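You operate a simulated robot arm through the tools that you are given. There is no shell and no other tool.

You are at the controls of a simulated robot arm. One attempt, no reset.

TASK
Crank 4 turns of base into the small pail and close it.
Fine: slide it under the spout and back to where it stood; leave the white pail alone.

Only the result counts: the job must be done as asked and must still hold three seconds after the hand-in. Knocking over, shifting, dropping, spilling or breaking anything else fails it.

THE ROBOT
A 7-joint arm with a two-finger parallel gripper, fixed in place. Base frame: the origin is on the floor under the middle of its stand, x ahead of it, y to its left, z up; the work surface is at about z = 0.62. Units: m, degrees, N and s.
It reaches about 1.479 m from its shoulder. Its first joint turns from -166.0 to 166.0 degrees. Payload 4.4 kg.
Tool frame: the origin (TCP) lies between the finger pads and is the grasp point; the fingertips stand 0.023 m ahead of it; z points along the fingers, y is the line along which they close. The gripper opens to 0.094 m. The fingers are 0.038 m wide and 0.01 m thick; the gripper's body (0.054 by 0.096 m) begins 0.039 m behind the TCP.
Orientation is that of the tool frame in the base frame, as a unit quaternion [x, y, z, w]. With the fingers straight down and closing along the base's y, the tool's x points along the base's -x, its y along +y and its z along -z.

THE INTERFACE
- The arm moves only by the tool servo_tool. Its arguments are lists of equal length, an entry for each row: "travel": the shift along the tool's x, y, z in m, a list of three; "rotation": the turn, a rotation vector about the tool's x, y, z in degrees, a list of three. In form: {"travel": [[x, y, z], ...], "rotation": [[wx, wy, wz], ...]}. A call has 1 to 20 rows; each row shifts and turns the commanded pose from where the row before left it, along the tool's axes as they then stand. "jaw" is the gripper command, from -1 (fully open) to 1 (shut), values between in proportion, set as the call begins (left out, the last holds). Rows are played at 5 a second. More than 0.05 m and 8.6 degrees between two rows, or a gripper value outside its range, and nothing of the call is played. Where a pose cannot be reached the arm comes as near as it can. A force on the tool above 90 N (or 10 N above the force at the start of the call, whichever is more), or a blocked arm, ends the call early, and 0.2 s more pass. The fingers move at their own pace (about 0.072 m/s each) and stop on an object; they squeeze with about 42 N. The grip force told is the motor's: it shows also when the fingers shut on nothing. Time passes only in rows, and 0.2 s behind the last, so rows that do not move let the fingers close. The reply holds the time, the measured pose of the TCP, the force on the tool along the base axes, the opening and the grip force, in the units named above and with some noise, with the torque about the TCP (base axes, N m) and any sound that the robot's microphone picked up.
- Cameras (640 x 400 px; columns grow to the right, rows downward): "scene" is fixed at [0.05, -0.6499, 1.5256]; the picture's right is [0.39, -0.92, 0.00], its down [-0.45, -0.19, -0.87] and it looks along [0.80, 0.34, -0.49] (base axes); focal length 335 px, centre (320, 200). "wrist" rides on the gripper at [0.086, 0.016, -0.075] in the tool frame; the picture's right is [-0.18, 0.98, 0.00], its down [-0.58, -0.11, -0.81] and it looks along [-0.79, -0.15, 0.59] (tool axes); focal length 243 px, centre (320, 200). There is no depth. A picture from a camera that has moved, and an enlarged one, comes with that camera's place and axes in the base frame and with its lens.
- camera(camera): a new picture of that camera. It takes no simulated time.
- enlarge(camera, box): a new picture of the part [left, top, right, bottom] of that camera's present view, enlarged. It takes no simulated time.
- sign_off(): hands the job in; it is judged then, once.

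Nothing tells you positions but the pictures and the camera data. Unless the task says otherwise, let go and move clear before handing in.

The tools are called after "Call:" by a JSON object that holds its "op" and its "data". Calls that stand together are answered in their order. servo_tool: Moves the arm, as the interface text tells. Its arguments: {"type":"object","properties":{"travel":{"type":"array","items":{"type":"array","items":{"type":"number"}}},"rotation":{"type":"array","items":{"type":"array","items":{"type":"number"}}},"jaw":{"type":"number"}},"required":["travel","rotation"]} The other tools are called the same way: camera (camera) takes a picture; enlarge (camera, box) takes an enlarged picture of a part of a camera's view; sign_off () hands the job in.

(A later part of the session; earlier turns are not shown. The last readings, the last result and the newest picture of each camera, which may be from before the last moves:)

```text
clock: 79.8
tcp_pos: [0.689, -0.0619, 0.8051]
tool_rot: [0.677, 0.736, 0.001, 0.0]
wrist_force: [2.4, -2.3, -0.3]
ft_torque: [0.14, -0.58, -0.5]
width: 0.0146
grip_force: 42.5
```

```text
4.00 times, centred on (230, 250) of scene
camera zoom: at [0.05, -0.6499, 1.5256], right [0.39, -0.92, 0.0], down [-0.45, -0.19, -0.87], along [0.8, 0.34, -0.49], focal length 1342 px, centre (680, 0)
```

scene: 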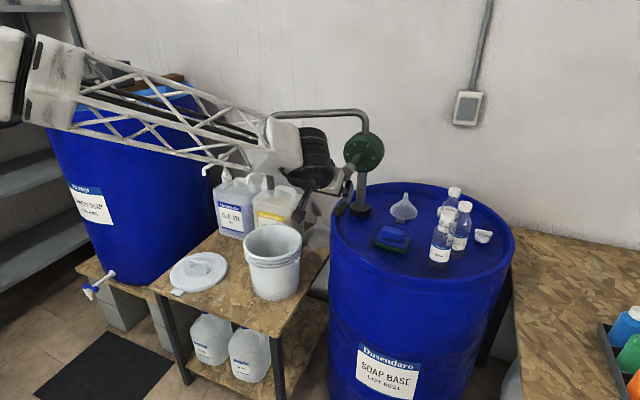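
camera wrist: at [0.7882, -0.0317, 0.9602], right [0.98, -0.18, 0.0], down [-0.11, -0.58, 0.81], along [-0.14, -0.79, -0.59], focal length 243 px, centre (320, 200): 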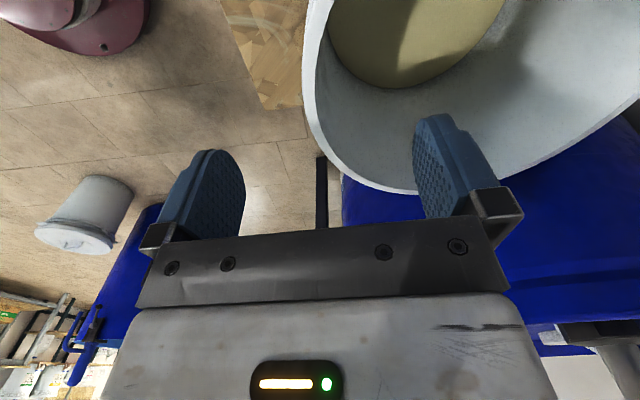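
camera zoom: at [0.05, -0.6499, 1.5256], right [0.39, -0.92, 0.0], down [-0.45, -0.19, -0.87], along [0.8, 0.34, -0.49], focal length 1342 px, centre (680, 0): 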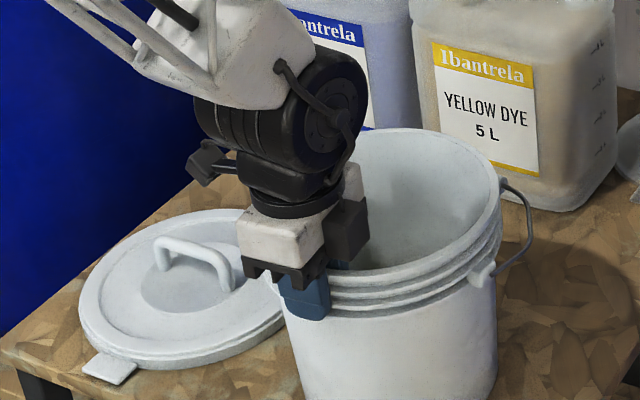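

Yaw is restored and the residual is about 3 mm in -y. I'll nudge +y 2.5 mm, then release and rise.

Call:
{"op": "servo_tool", "data": {"travel": [[0.0025, 0, 0], [0, 0, 0]], "rotation": [[0, 0, 0], [0, 0, 0]]}}

Call:
{"op": "servo_tool", "data": {"travel": [[0, 0, 0], [0, 0, 0], [0, 0, 0], [0, 0, 0], [0, 0, -0.03], [0, 0, -0.035], [0, 0, -0.035], [0, 0, -0.04], [0, -0.03, -0.04], [0, -0.03, -0.04], [0, 0, 0]], "rotation": [[0, 0, 0], [0, 0, 0], [0, 0, 0], [0, 0, 0], [0, 0, 0], [0, 0, 0], [0, 0, 0], [0, 0, 0], [0, 0, 0], [0, 0, 0], [0, 0, 0]], "jaw": -1}}

Call:
{"op": "enlarge", "data": {"camera": "scene", "box": [150, 280, 342, 400]}}

Call:
{"op": "enlarge", "data": {"camera": "scene", "box": [150, 200, 310, 300]}}

Call:
{"op": "camera", "data": {"camera": "wrist"}}

```text
clock: 80.4
tcp_pos: [0.6886, -0.0585, 0.8042]
tool_rot: [0.678, 0.735, 0.0, 0.0]
wrist_force: [-2.9, -4.6, 1.8]
ft_torque: [0.06, -0.42, -0.48]
width: 0.0143
grip_force: 42.0
```

```text
clock: 82.8
tcp_pos: [0.6286, -0.0631, 1.025]
tool_rot: [0.678, 0.735, 0.0, 0.0]
wrist_force: [0.0, 0.0, 0.3]
ft_torque: [-0.01, -0.02, 0.05]
width: 0.0939
grip_force: 0.1
```

```text
3.33 times, centred on (246, 340) of scene
camera zoom: at [0.05, -0.6499, 1.5256], right [0.39, -0.92, 0.0], down [-0.45, -0.19, -0.87], along [0.8, 0.34, -0.49], focal length 1118 px, centre (567, -267)
```

zoom: 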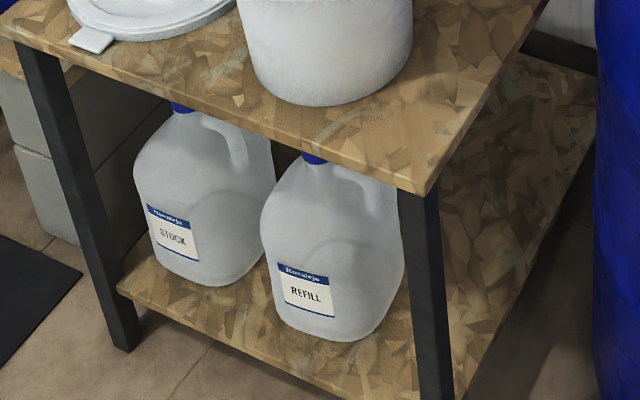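

```text
4.00 times, centred on (230, 250) of scene
camera zoom: at [0.05, -0.6499, 1.5256], right [0.39, -0.92, 0.0], down [-0.45, -0.19, -0.87], along [0.8, 0.34, -0.49], focal length 1342 px, centre (680, 0)
```

zoom: 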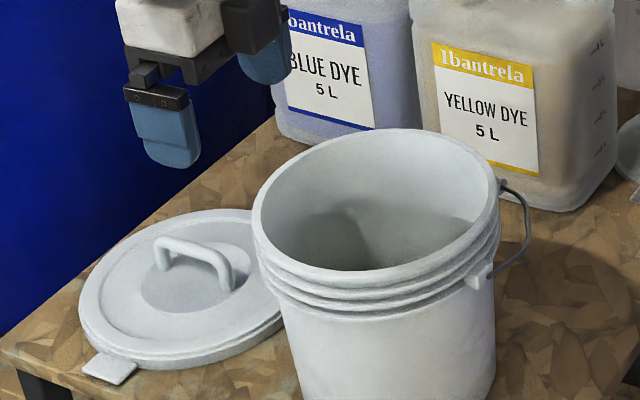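

```text
taken
camera wrist: at [0.6377, 0.0238, 1.0991], right [0.99, -0.1, 0.0], down [-0.06, -0.59, 0.81], along [-0.08, -0.8, -0.59], focal length 243 px, centre (320, 200)
```

wrist: 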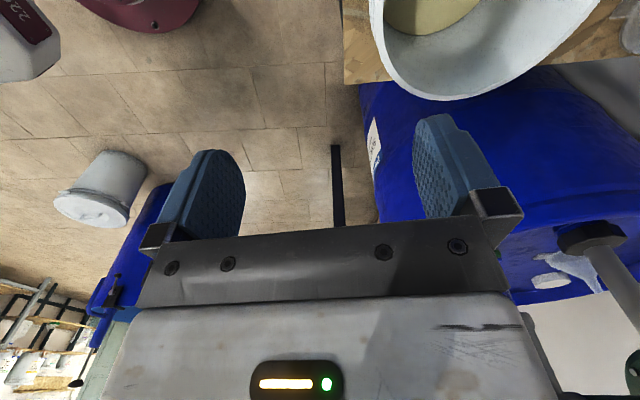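

The pail is back within about 1–2 mm of its original pixels, upright, with base inside. Now for the lid: I'll take a close view of its handle from the robot side.

Call:
{"op": "servo_tool", "data": {"travel": [[0, 0, 0], [0, 0, 0], [0, 0, 0], [0, 0, 0], [0, 0, 0], [0, 0, 0], [0, 0, 0], [0, 0, 0], [0, 0, 0], [0, 0, 0], [0, 0, 0], [0, 0, 0]], "rotation": [[0, 0, -8.2], [0, 0, -8.2], [0, 0, -8.2], [0, 0, -8.2], [0, 0, -8.2], [0, 0, -8.2], [0, 0, -8.2], [0, 0, -8.2], [0, 0, -8.2], [0, 0, -8.2], [0, 0, -3.4], [0, 0, 0]]}}

Call:
{"op": "servo_tool", "data": {"travel": [[0.0257, 0.0361, -0.007], [0.0257, 0.0361, -0.007], [0.0257, 0.0361, -0.007], [0.0257, 0.0361, -0.007], [0.0257, 0.0361, -0.007], [0.0257, 0.0361, -0.007], [0.0257, 0.0361, -0.007], [0, 0, 0]], "rotation": [[0, 0, 0], [0, 0, 0], [0, 0, 0], [0, 0, 0], [0, 0, 0], [0, 0, 0], [0, 0, 0], [0, 0, 0]]}}

Call:
{"op": "camera", "data": {"camera": "wrist"}}

Call:
{"op": "enlarge", "data": {"camera": "wrist", "box": [230, 80, 430, 230]}}

```text
clock: 85.4
tcp_pos: [0.629, -0.0628, 1.0251]
tool_rot: [-0.003, 1.0, 0.001, 0.001]
wrist_force: [0.2, 0.2, 0.4]
ft_torque: [-0.01, 0.0, 0.0]
width: 0.0943
grip_force: 0.0
```

```text
clock: 87.2
tcp_pos: [0.4475, 0.1902, 1.073]
tool_rot: [-0.001, 1.0, 0.0, 0.001]
wrist_force: [-0.7, 0.7, 0.0]
ft_torque: [0.03, 0.0, -0.03]
width: 0.094
grip_force: 0.0
```

```text
taken
camera wrist: at [0.3626, 0.2053, 1.1478], right [0.18, 0.98, 0.0], down [0.58, -0.11, 0.81], along [0.79, -0.15, -0.59], focal length 243 px, centre (320, 200)
```

wrist: 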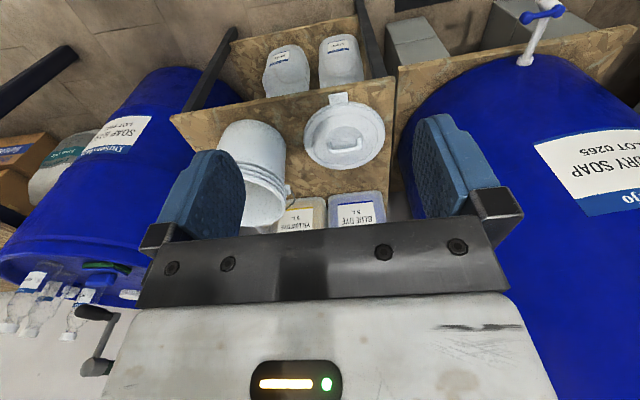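

```text
2.67 times, centred on (330, 155) of wrist
camera zoom: at [0.3626, 0.2053, 1.1478], right [0.18, 0.98, 0.0], down [0.58, -0.11, 0.81], along [0.79, -0.15, -0.59], focal length 647 px, centre (293, 320)
```

zoom: 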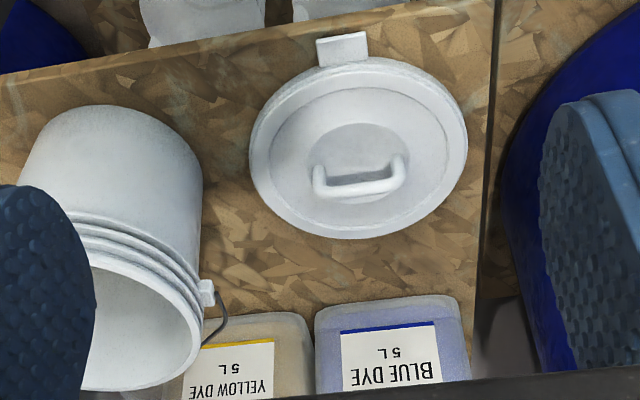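

The lid handle bar runs almost along y (about 3° off), centred near (0.788, 0.191) with its top at z≈0.68. I'll yaw to about 93° and move above it.

Call:
{"op": "servo_tool", "data": {"travel": [[0, 0, 0], [0, 0, 0], [0, 0, 0], [0, 0, 0], [0, 0, 0], [0, 0, 0], [0, 0, 0], [0, 0, 0], [0, 0, 0], [0, 0, 0], [0, 0, 0], [0, 0, 0]], "rotation": [[0, 0, 8.45], [0, 0, 8.45], [0, 0, 8.45], [0, 0, 8.45], [0, 0, 8.45], [0, 0, 8.45], [0, 0, 8.45], [0, 0, 8.45], [0, 0, 8.45], [0, 0, 8.45], [0, 0, 8.45], [0, 0, 0]]}}

Call:
{"op": "servo_tool", "data": {"travel": [[0.00188, 0.034, 0.0293], [0.00188, 0.034, 0.0293], [0.00188, 0.034, 0.0293], [0.00188, 0.034, 0.0293], [0.00188, 0.034, 0.0293], [0.00188, 0.034, 0.0293], [0.00188, 0.034, 0.0293], [0.00188, 0.034, 0.0293], [0.00188, 0.034, 0.0293], [0.00188, 0.034, 0.0293], [0, 0, 0]], "rotation": [[0, 0, 0], [0, 0, 0], [0, 0, 0], [0, 0, 0], [0, 0, 0], [0, 0, 0], [0, 0, 0], [0, 0, 0], [0, 0, 0], [0, 0, 0], [0, 0, 0]]}}

Call:
{"op": "camera", "data": {"camera": "wrist"}}

Call:
{"op": "enlarge", "data": {"camera": "scene", "box": [130, 170, 322, 320]}}

```text
clock: 89.8
tcp_pos: [0.4488, 0.1901, 1.0735]
tool_rot: [0.725, 0.689, 0.001, 0.001]
wrist_force: [0.4, 0.2, 0.6]
ft_torque: [0.01, 0.01, -0.01]
width: 0.094
grip_force: 0.1
```

```text
clock: 92.2
tcp_pos: [0.7881, 0.191, 0.7789]
tool_rot: [0.725, 0.688, 0.001, 0.0]
wrist_force: [0.0, -0.5, 0.4]
ft_torque: [0.02, 0.05, 0.01]
width: 0.0942
grip_force: 0.2
```

```text
taken
camera wrist: at [0.8104, 0.2757, 0.8545], right [0.97, -0.23, 0.0], down [-0.14, -0.57, 0.81], along [-0.19, -0.78, -0.59], focal length 243 px, centre (320, 200)
```

wrist: 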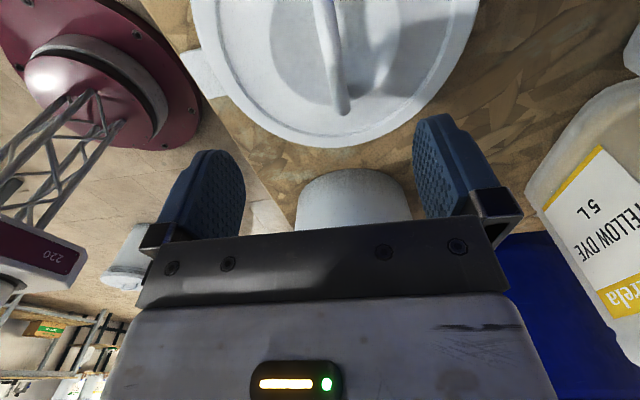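

```text
2.67 times, centred on (226, 245) of scene
camera zoom: at [0.05, -0.6499, 1.5256], right [0.39, -0.92, 0.0], down [-0.45, -0.19, -0.87], along [0.8, 0.34, -0.49], focal length 894 px, centre (571, 80)
```

zoom: 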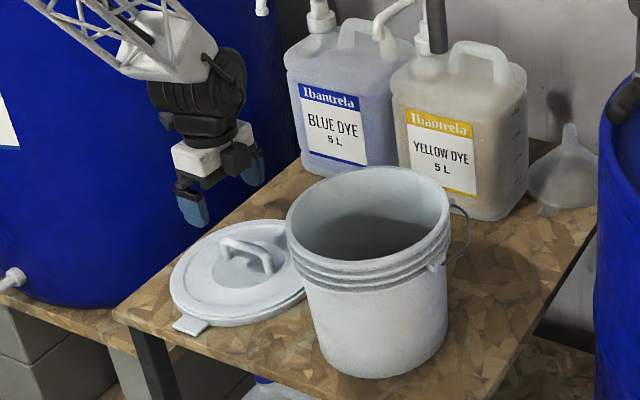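

The close view corrects the lid: its centre and handle bar are at about (0.802, 0.192), with the bar along y at z≈0.668 and a lid radius of about 0.107. I'll shift +14 mm in x, trim the yaw and lower partway.

Call:
{"op": "servo_tool", "data": {"travel": [[0, 0.0139, 0.01], [0, 0, 0.035], [0, 0, 0.03], [0, 0, 0]], "rotation": [[0, 0, -2], [0, 0, 0], [0, 0, 0], [0, 0, 0]]}}

Call:
{"op": "camera", "data": {"camera": "wrist"}}

Call:
{"op": "enlarge", "data": {"camera": "wrist", "box": [220, 60, 440, 220]}}

Call:
{"op": "enlarge", "data": {"camera": "scene", "box": [130, 220, 258, 320]}}

```text
clock: 93.2
tcp_pos: [0.8039, 0.1903, 0.7053]
tool_rot: [0.712, 0.702, 0.001, 0.0]
wrist_force: [0.3, 0.1, -0.5]
ft_torque: [0.0, 0.0, 0.02]
width: 0.0941
grip_force: 0.0
```

```text
taken
camera wrist: at [0.8216, 0.2759, 0.7797], right [0.98, -0.2, 0.0], down [-0.12, -0.58, 0.81], along [-0.16, -0.79, -0.59], focal length 243 px, centre (320, 200)
```

wrist: 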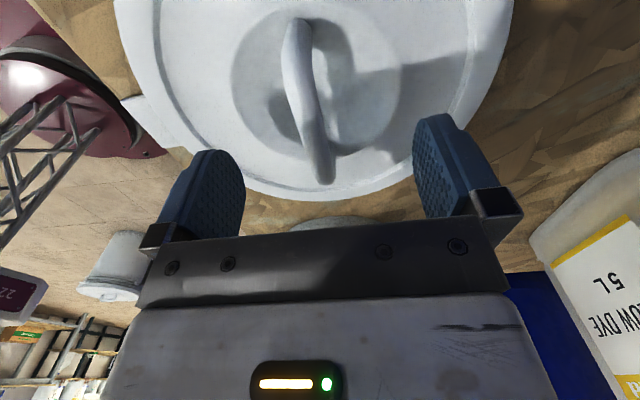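

```text
2.50 times, centred on (330, 140) of wrist
camera zoom: at [0.8216, 0.2759, 0.7797], right [0.98, -0.2, 0.0], down [-0.12, -0.58, 0.81], along [-0.16, -0.79, -0.59], focal length 606 px, centre (295, 350)
```

zoom: 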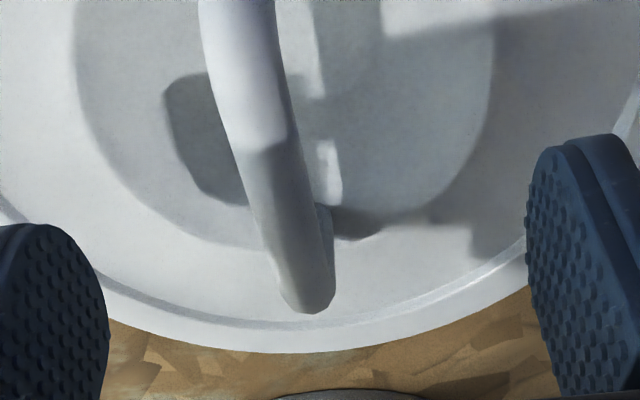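

```text
4.00 times, centred on (194, 270) of scene
camera zoom: at [0.05, -0.6499, 1.5256], right [0.39, -0.92, 0.0], down [-0.45, -0.19, -0.87], along [0.8, 0.34, -0.49], focal length 1342 px, centre (824, -80)
```

zoom: 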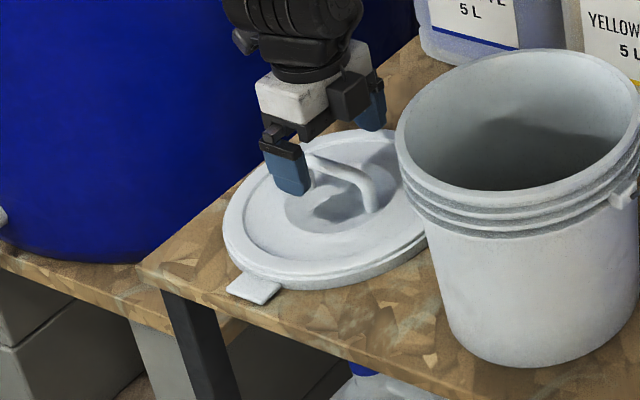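

The bar is at about x = 0.800, y-centre 0.194, z≈0.67–0.68, angled about 5°. I'll trim the position and yaw and lower so the pads straddle it.

Call:
{"op": "servo_tool", "data": {"travel": [[0.004, -0.0042, 0], [0, 0, 0.018], [0, 0, 0.0153], [0, 0, 0]], "rotation": [[0, 0, 3.5], [0, 0, 0], [0, 0, 0], [0, 0, 0]]}}

Call:
{"op": "servo_tool", "data": {"travel": [[0, 0, 0], [0, 0, 0], [0, 0, 0], [0, 0, 0]], "rotation": [[0, 0, 0], [0, 0, 0], [0, 0, 0], [0, 0, 0]], "jaw": 0.25}}

Call:
{"op": "camera", "data": {"camera": "wrist"}}

Call:
{"op": "enlarge", "data": {"camera": "wrist", "box": [220, 60, 440, 240]}}

Call:
{"op": "enlarge", "data": {"camera": "scene", "box": [130, 220, 258, 320]}}

```text
clock: 94.2
tcp_pos: [0.7988, 0.1934, 0.6725]
tool_rot: [0.733, 0.68, 0.001, 0.0]
wrist_force: [-0.5, 0.3, 0.4]
ft_torque: [-0.05, -0.03, -0.04]
width: 0.0938
grip_force: 0.0
```

```text
clock: 95.2
tcp_pos: [0.7996, 0.1945, 0.672]
tool_rot: [0.733, 0.68, 0.001, 0.0]
wrist_force: [0.4, 0.4, 0.1]
ft_torque: [0.02, 0.03, -0.01]
width: 0.035
grip_force: 0.2
```

```text
taken
camera wrist: at [0.8229, 0.2784, 0.747], right [0.97, -0.26, 0.0], down [-0.15, -0.57, 0.81], along [-0.21, -0.78, -0.59], focal length 243 px, centre (320, 200)
```

wrist: 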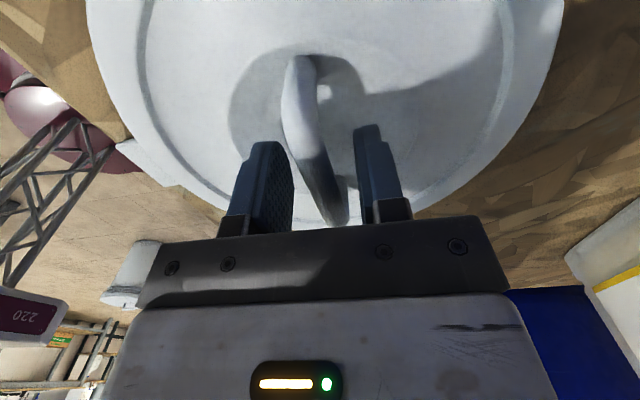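

```text
2.22 times, centred on (330, 150) of wrist
camera zoom: at [0.8229, 0.2784, 0.747], right [0.97, -0.26, 0.0], down [-0.15, -0.57, 0.81], along [-0.21, -0.78, -0.59], focal length 539 px, centre (298, 311)
```

zoom: 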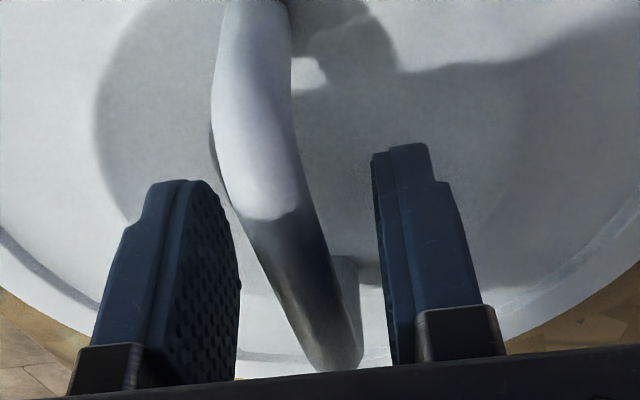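

```text
4.00 times, centred on (194, 270) of scene
camera zoom: at [0.05, -0.6499, 1.5256], right [0.39, -0.92, 0.0], down [-0.45, -0.19, -0.87], along [0.8, 0.34, -0.49], focal length 1342 px, centre (824, -80)
```

zoom: 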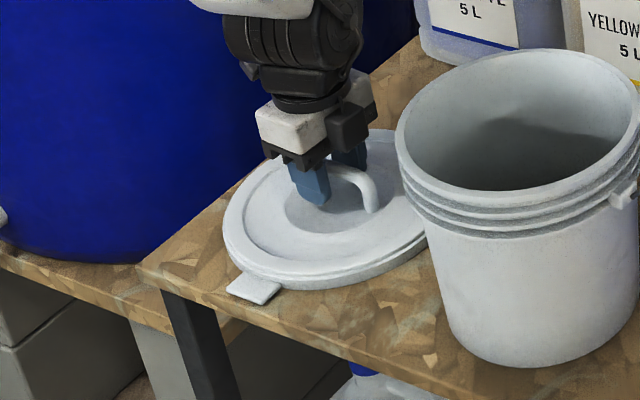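

The bar sits between the pads. Before lifting the lid, I'll measure the pail rim from the same relative viewpoint so I can drop the lid on centred. I'll open, rise and move over the pail.

Call:
{"op": "servo_tool", "data": {"travel": [[0, 0, 0], [0, 0, 0], [0, 0, -0.03], [0, 0, -0.04], [0, 0, -0.045], [0, 0, -0.045], [0, 0, -0.045], [0, 0, -0.045], [0, 0, -0.04], [-0.0411, 0.0015, 0], [-0.0411, 0.0015, 0], [-0.0411, 0.0015, 0], [-0.0411, 0.0015, 0], [-0.0411, 0.0015, 0], [-0.0411, 0.0015, 0], [0, 0, 0]], "rotation": [[0, 0, 0], [0, 0, 0], [0, 0, 0], [0, 0, 0], [0, 0, 0], [0, 0, 0], [0, 0, 0], [0, 0, 0], [0, 0, 0], [0, 0, 0], [0, 0, 0], [0, 0, 0], [0, 0, 0], [0, 0, 0], [0, 0, 0], [0, 0, 0]], "jaw": -1}}

Call:
{"op": "camera", "data": {"camera": "wrist"}}

Call:
{"op": "enlarge", "data": {"camera": "scene", "box": [130, 170, 322, 320]}}

```text
clock: 98.6
tcp_pos: [0.7887, -0.0523, 0.9608]
tool_rot: [0.734, 0.679, 0.0, 0.001]
wrist_force: [0.5, 0.0, 0.7]
ft_torque: [0.01, 0.02, -0.03]
width: 0.0938
grip_force: 0.0
```

```text
taken
camera wrist: at [0.8125, 0.0314, 1.0361], right [0.97, -0.26, 0.0], down [-0.15, -0.57, 0.81], along [-0.21, -0.78, -0.59], focal length 243 px, centre (320, 200)
```

wrist: 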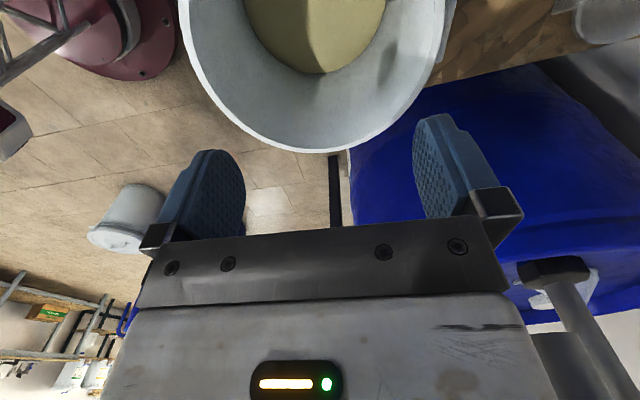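

```text
2.67 times, centred on (226, 245) of scene
camera zoom: at [0.05, -0.6499, 1.5256], right [0.39, -0.92, 0.0], down [-0.45, -0.19, -0.87], along [0.8, 0.34, -0.49], focal length 894 px, centre (571, 80)
```

zoom: 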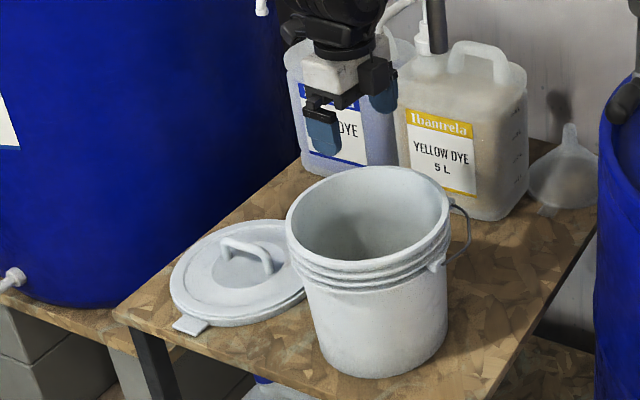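

Call:
{"op": "enlarge", "data": {"camera": "wrist", "box": [160, 0, 480, 200]}}

```text
2.00 times, centred on (320, 100) of wrist
camera zoom: at [0.8125, 0.0314, 1.0361], right [0.97, -0.26, 0.0], down [-0.15, -0.57, 0.81], along [-0.21, -0.78, -0.59], focal length 485 px, centre (320, 400)
```

zoom: 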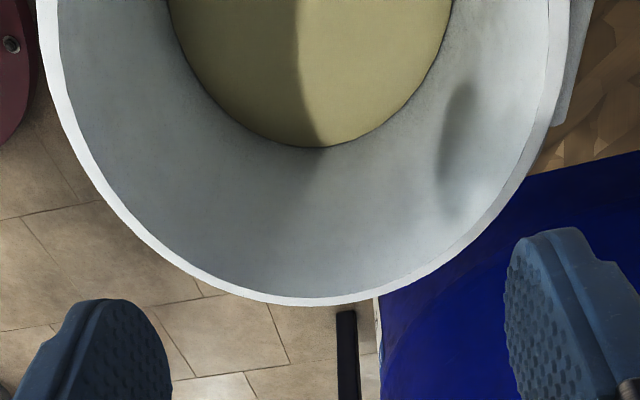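

From this view the rim fits a circle centred near (0.788, -0.056) with R≈0.105. I'll go back to the lid handle the same way and grip it.

Call:
{"op": "servo_tool", "data": {"travel": [[0.0411, -0.0015, 0], [0.0411, -0.0015, 0], [0.0411, -0.0015, 0], [0.0411, -0.0015, 0], [0.0411, -0.0015, 0], [0.0411, -0.0015, 0], [0, 0.002, 0.04], [0, 0, 0.045], [0, 0, 0.045], [0, 0, 0.045], [0, 0, 0.045], [0, 0, 0.04], [0, 0, 0.028], [0, 0, 0]], "rotation": [[0, 0, 0], [0, 0, 0], [0, 0, 0], [0, 0, 0], [0, 0, 0], [0, 0, 0], [0, 0, 0], [0, 0, 0], [0, 0, 0], [0, 0, 0], [0, 0, 0], [0, 0, 0], [0, 0, 0], [0, 0, 0]]}}

Call:
{"op": "servo_tool", "data": {"travel": [[0, 0, 0], [0, 0, 0], [0, 0, 0], [0, 0, 0], [0, 0, 0]], "rotation": [[0, 0, 0], [0, 0, 0], [0, 0, 0], [0, 0, 0], [0, 0, 0]], "jaw": 0.4}}

Call:
{"op": "enlarge", "data": {"camera": "wrist", "box": [220, 60, 440, 240]}}

```text
clock: 101.6
tcp_pos: [0.8, 0.1942, 0.6742]
tool_rot: [0.733, 0.68, 0.001, 0.001]
wrist_force: [0.3, -0.4, -0.7]
ft_torque: [0.01, -0.02, 0.02]
width: 0.0937
grip_force: 0.1
```

```text
clock: 102.8
tcp_pos: [0.802, 0.1956, 0.6751]
tool_rot: [0.733, 0.68, 0.0, 0.0]
wrist_force: [0.6, 0.8, 0.6]
ft_torque: [0.0, -0.01, 0.02]
width: 0.0284
grip_force: 0.1
```

```text
2.22 times, centred on (330, 150) of wrist
camera zoom: at [0.8249, 0.2794, 0.7497], right [0.97, -0.26, 0.0], down [-0.15, -0.57, 0.81], along [-0.21, -0.78, -0.59], focal length 539 px, centre (298, 311)
```

zoom: 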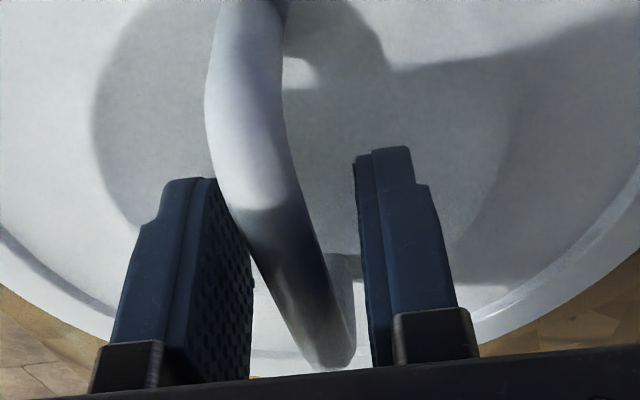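

The bar is parallel to and centred between the pads. Closing fully, then a small test lift.

Call:
{"op": "servo_tool", "data": {"travel": [[0, 0, 0.002], [0, 0, 0], [0, 0, 0], [0, 0, 0]], "rotation": [[0, 0, 0], [0, 0, 0], [0, 0, 0], [0, 0, 0]], "jaw": 1}}

Call:
{"op": "servo_tool", "data": {"travel": [[0, 0, -0.01], [0, 0, -0.01], [0, 0, 0]], "rotation": [[0, 0, 0], [0, 0, 0], [0, 0, 0]]}}

Call:
{"op": "camera", "data": {"camera": "wrist"}}

Call:
{"op": "enlarge", "data": {"camera": "scene", "box": [130, 170, 322, 320]}}

```text
clock: 103.8
tcp_pos: [0.8015, 0.1948, 0.6742]
tool_rot: [0.733, 0.68, 0.0, 0.0]
wrist_force: [-11.9, 1.6, 31.9]
ft_torque: [-0.02, 0.03, -0.06]
width: 0.0128
grip_force: 41.6
```

```text
clock: 104.6
tcp_pos: [0.8007, 0.1937, 0.6913]
tool_rot: [0.734, 0.679, -0.001, 0.001]
wrist_force: [0.4, 0.1, -0.8]
ft_torque: [0.01, -0.02, -0.03]
width: 0.0127
grip_force: 42.3
```

```text
taken
camera wrist: at [0.8245, 0.2784, 0.7669], right [0.97, -0.26, 0.0], down [-0.15, -0.57, 0.81], along [-0.21, -0.78, -0.59], focal length 243 px, centre (320, 200)
```

wrist: 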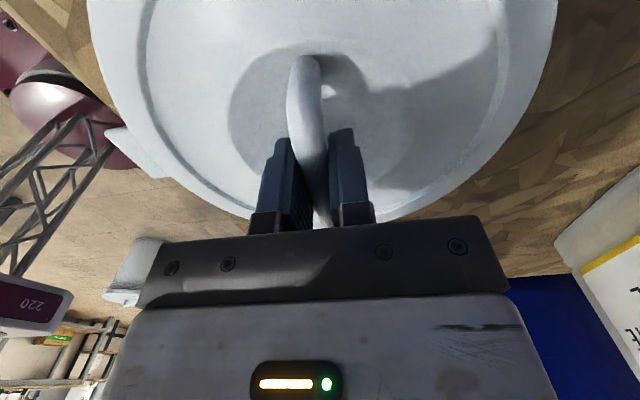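

```text
2.67 times, centred on (226, 245) of scene
camera zoom: at [0.05, -0.6499, 1.5256], right [0.39, -0.92, 0.0], down [-0.45, -0.19, -0.87], along [0.8, 0.34, -0.49], focal length 894 px, centre (571, 80)
```

zoom: 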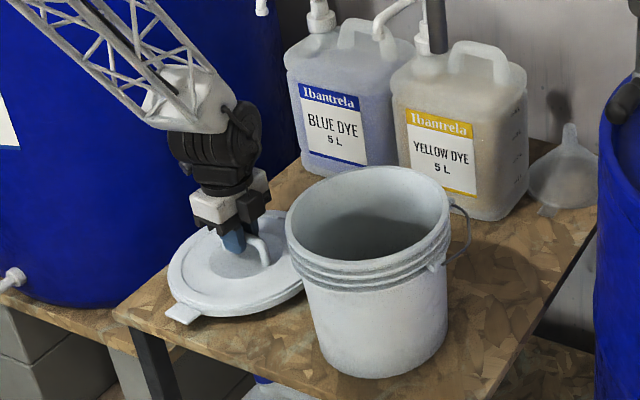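

The lid is lifted and level, with a firm grip of 12.7 mm. I'll raise it well above rim height and carry it over the pail.

Call:
{"op": "servo_tool", "data": {"travel": [[0, 0, -0.039], [0, 0, -0.039], [0, 0, -0.039], [0, 0, -0.039], [0, 0, -0.039], [0, 0, -0.039], [0, 0, 0]], "rotation": [[0, 0, 0], [0, 0, 0], [0, 0, 0], [0, 0, 0], [0, 0, 0], [0, 0, 0], [0, 0, 0]]}}

Call:
{"op": "servo_tool", "data": {"travel": [[-0.0313, 0.0008, 0], [-0.0313, 0.0008, 0], [-0.0313, 0.0008, 0], [-0.0313, 0.0008, 0], [-0.0313, 0.0008, 0], [-0.0313, 0.0008, 0], [-0.0313, 0.0008, 0], [-0.0312, 0.0008, 0], [0, 0, 0]], "rotation": [[0, 0, 0], [0, 0, 0], [0, 0, 0], [0, 0, 0], [0, 0, 0], [0, 0, 0], [0, 0, 0], [0, 0, 0], [0, 0, 0]]}}

Call:
{"op": "camera", "data": {"camera": "wrist"}}

Call:
{"op": "enlarge", "data": {"camera": "scene", "box": [150, 180, 342, 300]}}

```text
clock: 106.2
tcp_pos: [0.8021, 0.1942, 0.9268]
tool_rot: [0.734, 0.68, 0.0, -0.001]
wrist_force: [-0.3, -0.3, -1.6]
ft_torque: [0.03, -0.01, 0.0]
width: 0.0125
grip_force: 41.6
```

```text
clock: 108.2
tcp_pos: [0.7878, -0.0572, 0.9254]
tool_rot: [0.734, 0.679, 0.0, 0.001]
wrist_force: [-0.2, -0.5, -0.9]
ft_torque: [-0.01, 0.02, -0.02]
width: 0.0129
grip_force: 42.1
```

```text
taken
camera wrist: at [0.812, 0.0276, 1.0012], right [0.97, -0.26, 0.0], down [-0.15, -0.57, 0.81], along [-0.21, -0.78, -0.59], focal length 243 px, centre (320, 200)
```

wrist: 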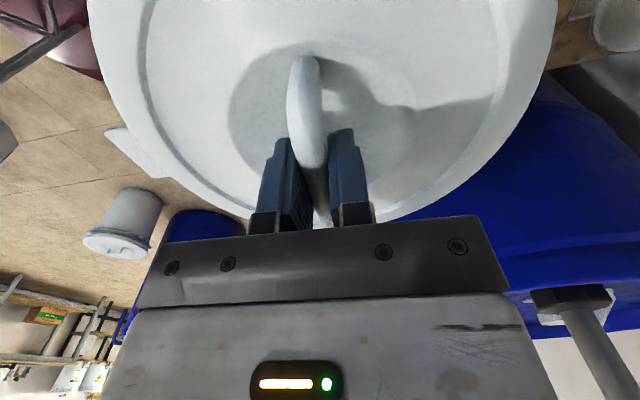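

```text
3.33 times, centred on (246, 240) of scene
camera zoom: at [0.05, -0.6499, 1.5256], right [0.39, -0.92, 0.0], down [-0.45, -0.19, -0.87], along [0.8, 0.34, -0.49], focal length 1118 px, centre (567, 67)
```

zoom: 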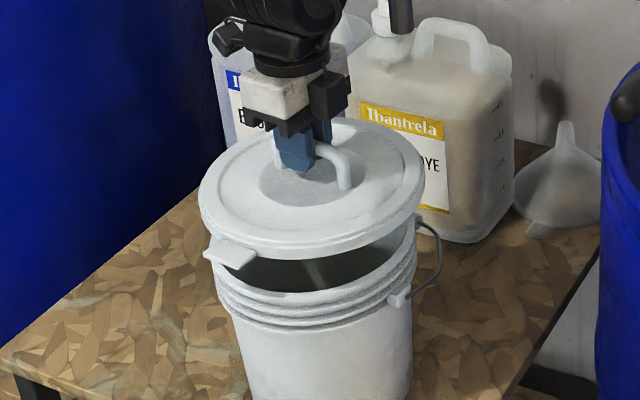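

The lid is over the pail. Comparing centres in the scene crop, it sits about 6 mm too far toward -y. I'll shift it and lower it to about 1 cm above the rim to check the gaps.

Call:
{"op": "servo_tool", "data": {"travel": [[0.006, 0, 0], [0, 0, 0.02], [0, 0, 0.018], [0, 0, 0]], "rotation": [[0, 0, 0], [0, 0, 0], [0, 0, 0], [0, 0, 0]]}}

Call:
{"op": "enlarge", "data": {"camera": "scene", "box": [180, 200, 308, 280]}}

Call:
{"op": "camera", "data": {"camera": "wrist"}}

```text
clock: 109.2
tcp_pos: [0.7896, -0.0496, 0.8884]
tool_rot: [0.733, 0.68, 0.0, 0.001]
wrist_force: [-0.7, 0.1, -0.9]
ft_torque: [0.03, -0.02, -0.03]
width: 0.0126
grip_force: 42.2
```

```text
5.00 times, centred on (244, 240) of scene
camera zoom: at [0.05, -0.6499, 1.5256], right [0.39, -0.92, 0.0], down [-0.45, -0.19, -0.87], along [0.8, 0.34, -0.49], focal length 1677 px, centre (700, 0)
```

zoom: 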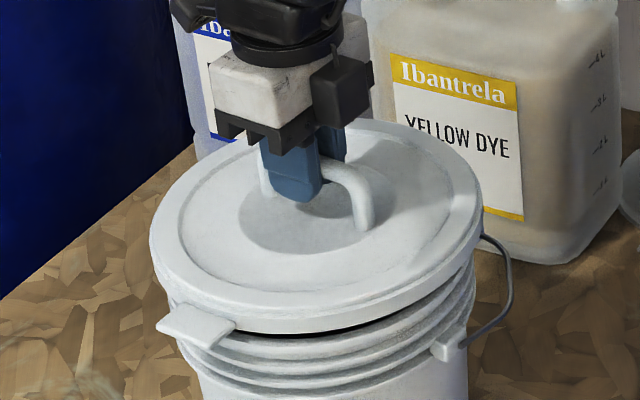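

```text
taken
camera wrist: at [0.8128, 0.0345, 0.963], right [0.97, -0.26, 0.0], down [-0.15, -0.57, 0.81], along [-0.21, -0.78, -0.59], focal length 243 px, centre (320, 200)
```

wrist: 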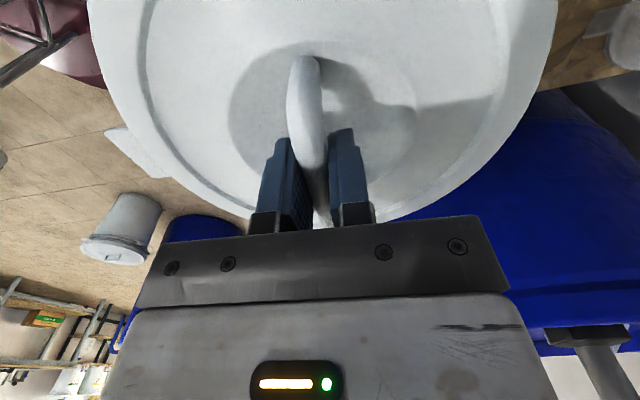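

Laterally it's within about 1–2 mm now, with a thin dark slit at the front showing the remaining gap. I'll lower in small steps and watch the contact force.

Call:
{"op": "servo_tool", "data": {"travel": [[0.001, 0, 0.004], [0, 0, 0.003], [0, 0, 0]], "rotation": [[0, 0, 0], [0, 0, 0], [0, 0, 0]]}}

Call:
{"op": "enlarge", "data": {"camera": "scene", "box": [180, 200, 308, 280]}}

```text
clock: 110.0
tcp_pos: [0.7891, -0.0483, 0.8815]
tool_rot: [0.733, 0.681, 0.001, 0.0]
wrist_force: [0.3, 0.3, -1.3]
ft_torque: [0.01, -0.03, 0.02]
width: 0.0127
grip_force: 41.6
```

```text
5.00 times, centred on (244, 240) of scene
camera zoom: at [0.05, -0.6499, 1.5256], right [0.39, -0.92, 0.0], down [-0.45, -0.19, -0.87], along [0.8, 0.34, -0.49], focal length 1677 px, centre (700, 0)
```

zoom: 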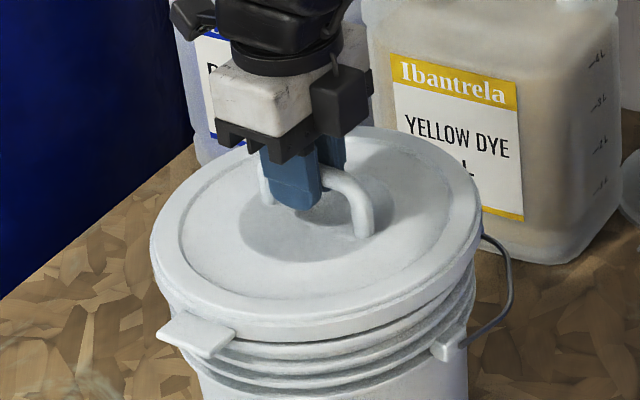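

Call:
{"op": "servo_tool", "data": {"travel": [[0, 0, 0.002], [0, 0, 0.002], [0, 0, 0]], "rotation": [[0, 0, 0], [0, 0, 0], [0, 0, 0]]}}

Call:
{"op": "enlarge", "data": {"camera": "scene", "box": [180, 200, 308, 280]}}

```text
clock: 110.8
tcp_pos: [0.7896, -0.0482, 0.8792]
tool_rot: [0.733, 0.68, 0.002, 0.001]
wrist_force: [1.9, 0.7, 14.1]
ft_torque: [-0.88, 0.09, -0.03]
width: 0.0126
grip_force: 42.2
```

```text
5.00 times, centred on (244, 240) of scene
camera zoom: at [0.05, -0.6499, 1.5256], right [0.39, -0.92, 0.0], down [-0.45, -0.19, -0.87], along [0.8, 0.34, -0.49], focal length 1677 px, centre (700, 0)
```

zoom: 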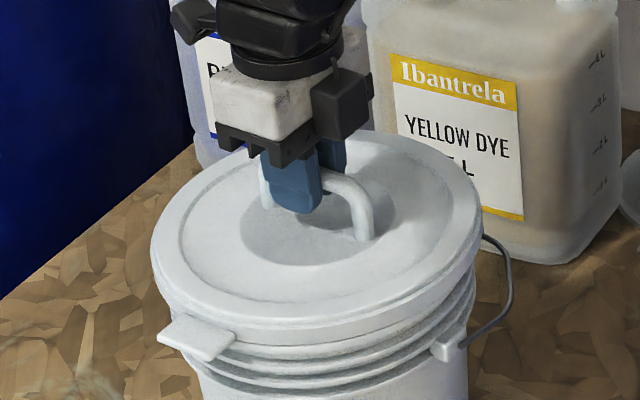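

Contact at about 14 N, with torque pointing to the -y side, so the lid skirt is landing on the rim there. I'll ease up slightly, shift -y by 2 mm and re-touch.

Call:
{"op": "servo_tool", "data": {"travel": [[0, 0, -0.003], [-0.002, 0, 0], [0, 0, 0.003], [0, 0, 0]], "rotation": [[0, 0, 0], [0, 0, 0], [0, 0, 0], [0, 0, 0]]}}

```text
clock: 111.8
tcp_pos: [0.7887, -0.0497, 0.8762]
tool_rot: [0.733, 0.68, 0.001, 0.001]
wrist_force: [2.3, 0.3, 4.4]
ft_torque: [-0.44, 0.14, 0.19]
width: 0.0126
grip_force: 41.9
```

The force dropped to about 4 N and it sits lower, so this is the right direction. Another 2 mm.

Call:
{"op": "servo_tool", "data": {"travel": [[0, 0, -0.002], [-0.002, 0, 0], [0, 0, 0.003], [0, 0, 0]], "rotation": [[0, 0, 0], [0, 0, 0], [0, 0, 0], [0, 0, 0]]}}

Call:
{"op": "enlarge", "data": {"camera": "scene", "box": [180, 200, 308, 280]}}

```text
clock: 112.8
tcp_pos: [0.7889, -0.0527, 0.877]
tool_rot: [0.733, 0.681, 0.0, 0.001]
wrist_force: [2.9, 0.7, 5.8]
ft_torque: [-0.64, 0.2, 0.25]
width: 0.0126
grip_force: 42.0
```

```text
5.00 times, centred on (244, 240) of scene
camera zoom: at [0.05, -0.6499, 1.5256], right [0.39, -0.92, 0.0], down [-0.45, -0.19, -0.87], along [0.8, 0.34, -0.49], focal length 1677 px, centre (700, 0)
```

zoom: 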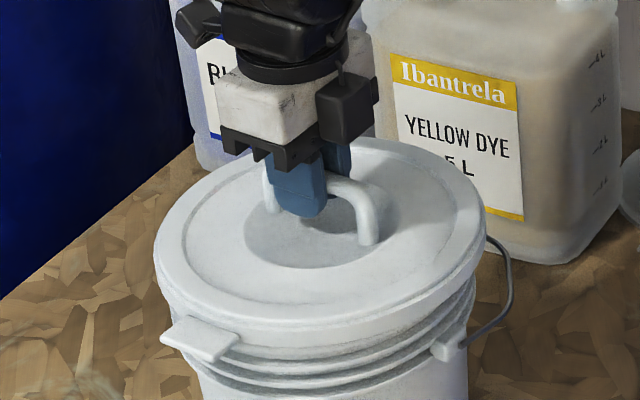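

Still about 6 N of contact, now pointing toward the (-x, -y) side. I'll probe a 2 mm shift in -x at the same height to see whether it drops.

Call:
{"op": "servo_tool", "data": {"travel": [[0, 0, -0.002], [0, -0.002, 0], [0, 0, 0.002], [0, 0, 0]], "rotation": [[0, 0, 0], [0, 0, 0], [0, 0, 0], [0, 0, 0]]}}

```text
clock: 113.8
tcp_pos: [0.7862, -0.0531, 0.8767]
tool_rot: [0.733, 0.68, 0.001, 0.001]
wrist_force: [0.1, 0.8, -0.3]
ft_torque: [0.02, 0.03, 0.01]
width: 0.0127
grip_force: 41.4
```

The contact vanished at this height. I'll lower further in small steps.

Call:
{"op": "servo_tool", "data": {"travel": [[0, 0, 0.0015], [0, 0, 0.0015], [0, 0, 0]], "rotation": [[0, 0, 0], [0, 0, 0], [0, 0, 0]]}}

Call:
{"op": "enlarge", "data": {"camera": "scene", "box": [180, 200, 308, 280]}}

```text
clock: 114.6
tcp_pos: [0.7871, -0.0526, 0.873]
tool_rot: [0.733, 0.68, 0.001, 0.0]
wrist_force: [-0.2, 0.4, 0.3]
ft_torque: [-0.06, 0.04, 0.03]
width: 0.0125
grip_force: 42.0
```

```text
5.00 times, centred on (244, 240) of scene
camera zoom: at [0.05, -0.6499, 1.5256], right [0.39, -0.92, 0.0], down [-0.45, -0.19, -0.87], along [0.8, 0.34, -0.49], focal length 1677 px, centre (700, 0)
```

zoom: 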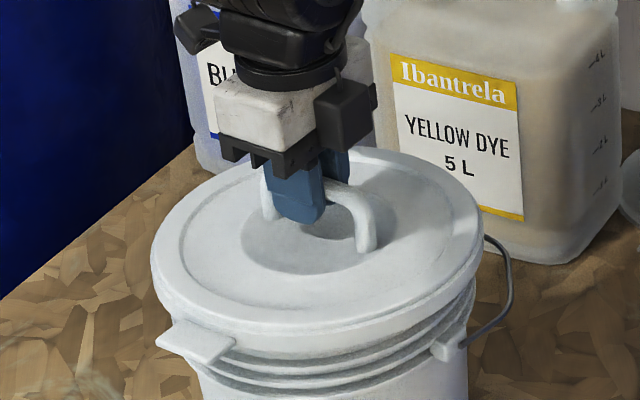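

The lid is slipping down over the rim with no force. Continuing down.

Call:
{"op": "servo_tool", "data": {"travel": [[0, 0, 0.0015], [0, 0, 0.0015], [0, 0, 0]], "rotation": [[0, 0, 0], [0, 0, 0], [0, 0, 0]]}}

Call:
{"op": "servo_tool", "data": {"travel": [[0, 0, 0.0015], [0, 0, 0.0015], [0, 0, 0]], "rotation": [[0, 0, 0], [0, 0, 0], [0, 0, 0]]}}

Call:
{"op": "enlarge", "data": {"camera": "scene", "box": [180, 200, 308, 280]}}

```text
clock: 115.4
tcp_pos: [0.7852, -0.0524, 0.873]
tool_rot: [0.733, 0.68, 0.001, 0.002]
wrist_force: [-5.9, 3.0, 27.9]
ft_torque: [-0.89, 0.09, 0.01]
width: 0.0128
grip_force: 41.7
```

```text
clock: 116.2
tcp_pos: [0.7871, -0.0517, 0.8688]
tool_rot: [0.733, 0.681, 0.002, 0.002]
wrist_force: [-2.0, 5.9, 48.2]
ft_torque: [-0.01, 0.02, -0.09]
width: 0.0125
grip_force: 41.7
```

```text
5.00 times, centred on (244, 240) of scene
camera zoom: at [0.05, -0.6499, 1.5256], right [0.39, -0.92, 0.0], down [-0.45, -0.19, -0.87], along [0.8, 0.34, -0.49], focal length 1677 px, centre (700, 0)
```

zoom: 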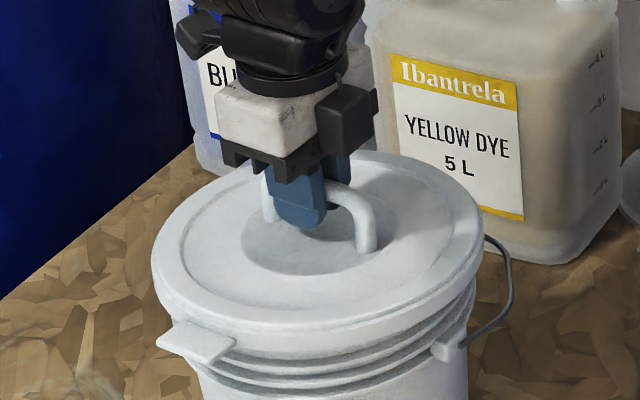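

The contact is now even (48 N, no torque), so the lid is sitting squarely on the rim. I'll press a bit more to seat it and listen for a snap.

Call:
{"op": "servo_tool", "data": {"travel": [[0, 0, 0.001], [0, 0, 0.001], [0, 0, 0]], "rotation": [[0, 0, 0], [0, 0, 0], [0, 0, 0]]}}

Call:
{"op": "enlarge", "data": {"camera": "scene", "box": [180, 200, 308, 280]}}

Call:
{"op": "camera", "data": {"camera": "wrist"}}

```text
clock: 117.0
tcp_pos: [0.7869, -0.053, 0.8663]
tool_rot: [0.733, 0.68, 0.001, 0.001]
wrist_force: [15.0, 4.7, 48.7]
ft_torque: [-0.04, 0.0, -0.04]
width: 0.0128
grip_force: 41.6
```

```text
5.00 times, centred on (244, 240) of scene
camera zoom: at [0.05, -0.6499, 1.5256], right [0.39, -0.92, 0.0], down [-0.45, -0.19, -0.87], along [0.8, 0.34, -0.49], focal length 1677 px, centre (700, 0)
```

zoom: 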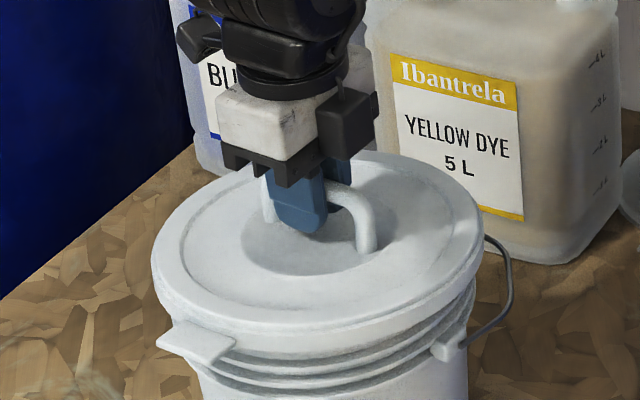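

```text
taken
camera wrist: at [0.8102, 0.0315, 0.9412], right [0.97, -0.26, 0.0], down [-0.16, -0.57, 0.81], along [-0.21, -0.78, -0.59], focal length 243 px, centre (320, 200)
```

wrist: 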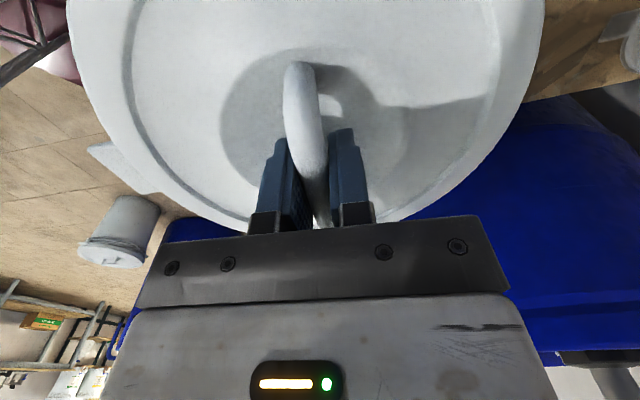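

The lid itself isn't moving now; the pads are just slipping down the bar at about 48 N. I'll keep pressing until the fingertips bear on the lid, staying below the 90 N limit.

Call:
{"op": "servo_tool", "data": {"travel": [[0, 0, 0.0015], [0, 0, 0.0015], [0, 0, 0]], "rotation": [[0, 0, 0], [0, 0, 0], [0, 0, 0]]}}

Call:
{"op": "servo_tool", "data": {"travel": [[0, 0, 0.0015], [0, 0, 0.0015], [0, 0, 0]], "rotation": [[0, 0, 0], [0, 0, 0], [0, 0, 0]]}}

Call:
{"op": "enlarge", "data": {"camera": "scene", "box": [180, 200, 308, 280]}}

```text
clock: 117.8
tcp_pos: [0.7847, -0.0527, 0.8631]
tool_rot: [0.733, 0.68, 0.0, 0.001]
wrist_force: [17.7, -5.8, 47.0]
ft_torque: [-0.04, 0.04, -0.02]
width: 0.0126
grip_force: 42.2
```

```text
clock: 118.6
tcp_pos: [0.7866, -0.0529, 0.8601]
tool_rot: [0.733, 0.68, 0.001, 0.0]
wrist_force: [13.5, -5.7, 58.4]
ft_torque: [-0.12, 0.09, 0.07]
width: 0.0126
grip_force: 41.9
```

```text
5.00 times, centred on (244, 240) of scene
camera zoom: at [0.05, -0.6499, 1.5256], right [0.39, -0.92, 0.0], down [-0.45, -0.19, -0.87], along [0.8, 0.34, -0.49], focal length 1677 px, centre (700, 0)
```

zoom: 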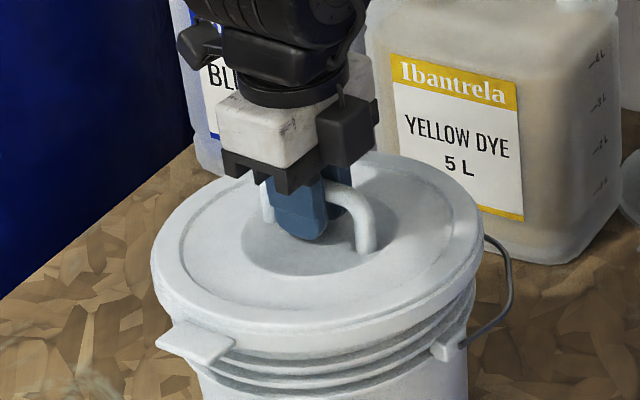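

Fingertips are starting to bear on the lid (58 N). A bit more.

Call:
{"op": "servo_tool", "data": {"travel": [[0, 0, 0.001], [0, 0, 0.001], [0, 0, 0]], "rotation": [[0, 0, 0], [0, 0, 0], [0, 0, 0]]}}

Call:
{"op": "enlarge", "data": {"camera": "scene", "box": [180, 200, 308, 280]}}

```text
clock: 119.3
tcp_pos: [0.7879, -0.0527, 0.8609]
tool_rot: [0.734, 0.679, 0.001, 0.003]
wrist_force: [0.7, 0.7, 8.8]
ft_torque: [-0.09, 0.48, 0.0]
width: 0.0131
grip_force: 41.5
stopped in row 3: the force on the tool passed its limit at 91 N (the readings are from after the stop); the commanded pose is now the measured one
```

```text
5.00 times, centred on (244, 240) of scene
camera zoom: at [0.05, -0.6499, 1.5256], right [0.39, -0.92, 0.0], down [-0.45, -0.19, -0.87], along [0.8, 0.34, -0.49], focal length 1677 px, centre (700, 0)
```

zoom: 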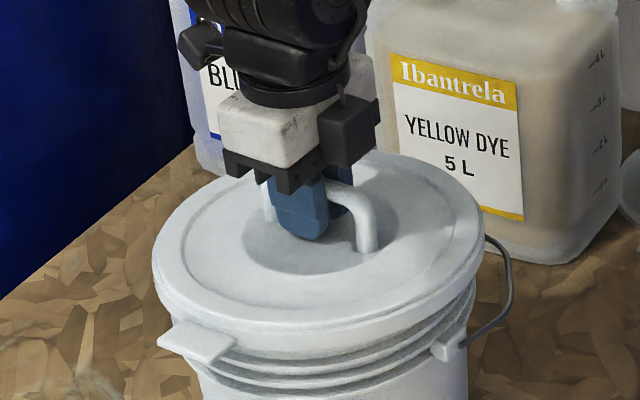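

I pressed to the 91 N limit with no further movement, so the lid is fully down. I'll open the jaws, rise straight up, and inspect the seating.

Call:
{"op": "servo_tool", "data": {"travel": [[0, 0, 0], [0, 0, 0], [0, 0, 0], [0, 0, -0.02], [0, 0, -0.03], [0, 0, -0.04], [0, 0, -0.04], [0, 0, 0]], "rotation": [[0, 0, 0], [0, 0, 0], [0, 0, 0], [0, 0, 0], [0, 0, 0], [0, 0, 0], [0, 0, 0], [0, 0, 0]], "jaw": -1}}

Call:
{"op": "enlarge", "data": {"camera": "scene", "box": [180, 200, 308, 280]}}

Call:
{"op": "enlarge", "data": {"camera": "scene", "box": [150, 280, 342, 400]}}

Call:
{"op": "camera", "data": {"camera": "wrist"}}

```text
clock: 121.2
tcp_pos: [0.7864, -0.0507, 0.9885]
tool_rot: [0.733, 0.68, 0.002, 0.001]
wrist_force: [-0.2, 0.1, -0.6]
ft_torque: [-0.01, 0.0, 0.01]
width: 0.0941
grip_force: 0.0
```

```text
5.00 times, centred on (244, 240) of scene
camera zoom: at [0.05, -0.6499, 1.5256], right [0.39, -0.92, 0.0], down [-0.45, -0.19, -0.87], along [0.8, 0.34, -0.49], focal length 1677 px, centre (700, 0)
```

zoom: 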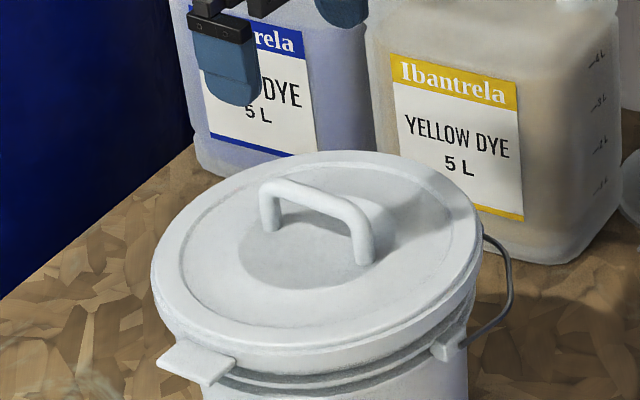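

```text
3.33 times, centred on (246, 340) of scene
camera zoom: at [0.05, -0.6499, 1.5256], right [0.39, -0.92, 0.0], down [-0.45, -0.19, -0.87], along [0.8, 0.34, -0.49], focal length 1118 px, centre (567, -267)
```

zoom: 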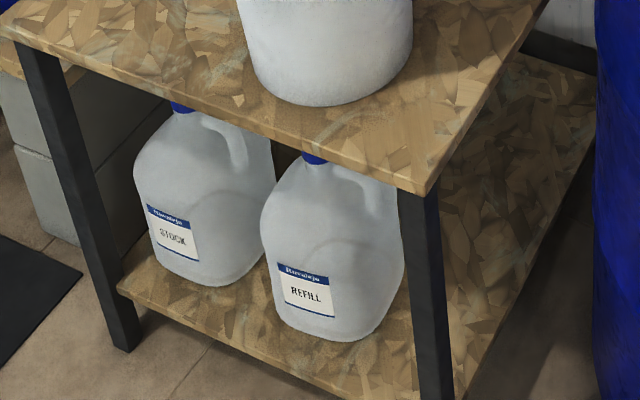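

```text
taken
camera wrist: at [0.8105, 0.0325, 1.0639], right [0.97, -0.26, 0.0], down [-0.16, -0.57, 0.81], along [-0.21, -0.78, -0.59], focal length 243 px, centre (320, 200)
```

wrist: 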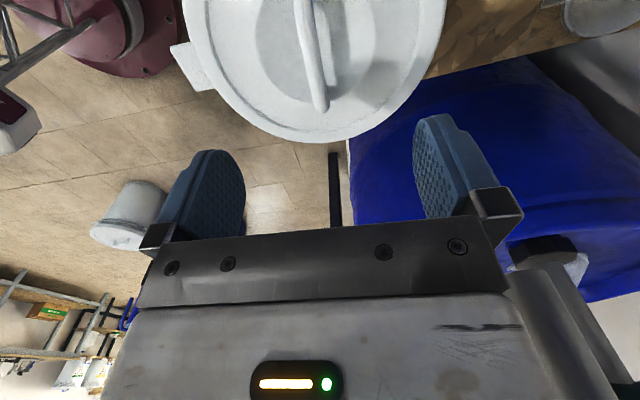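

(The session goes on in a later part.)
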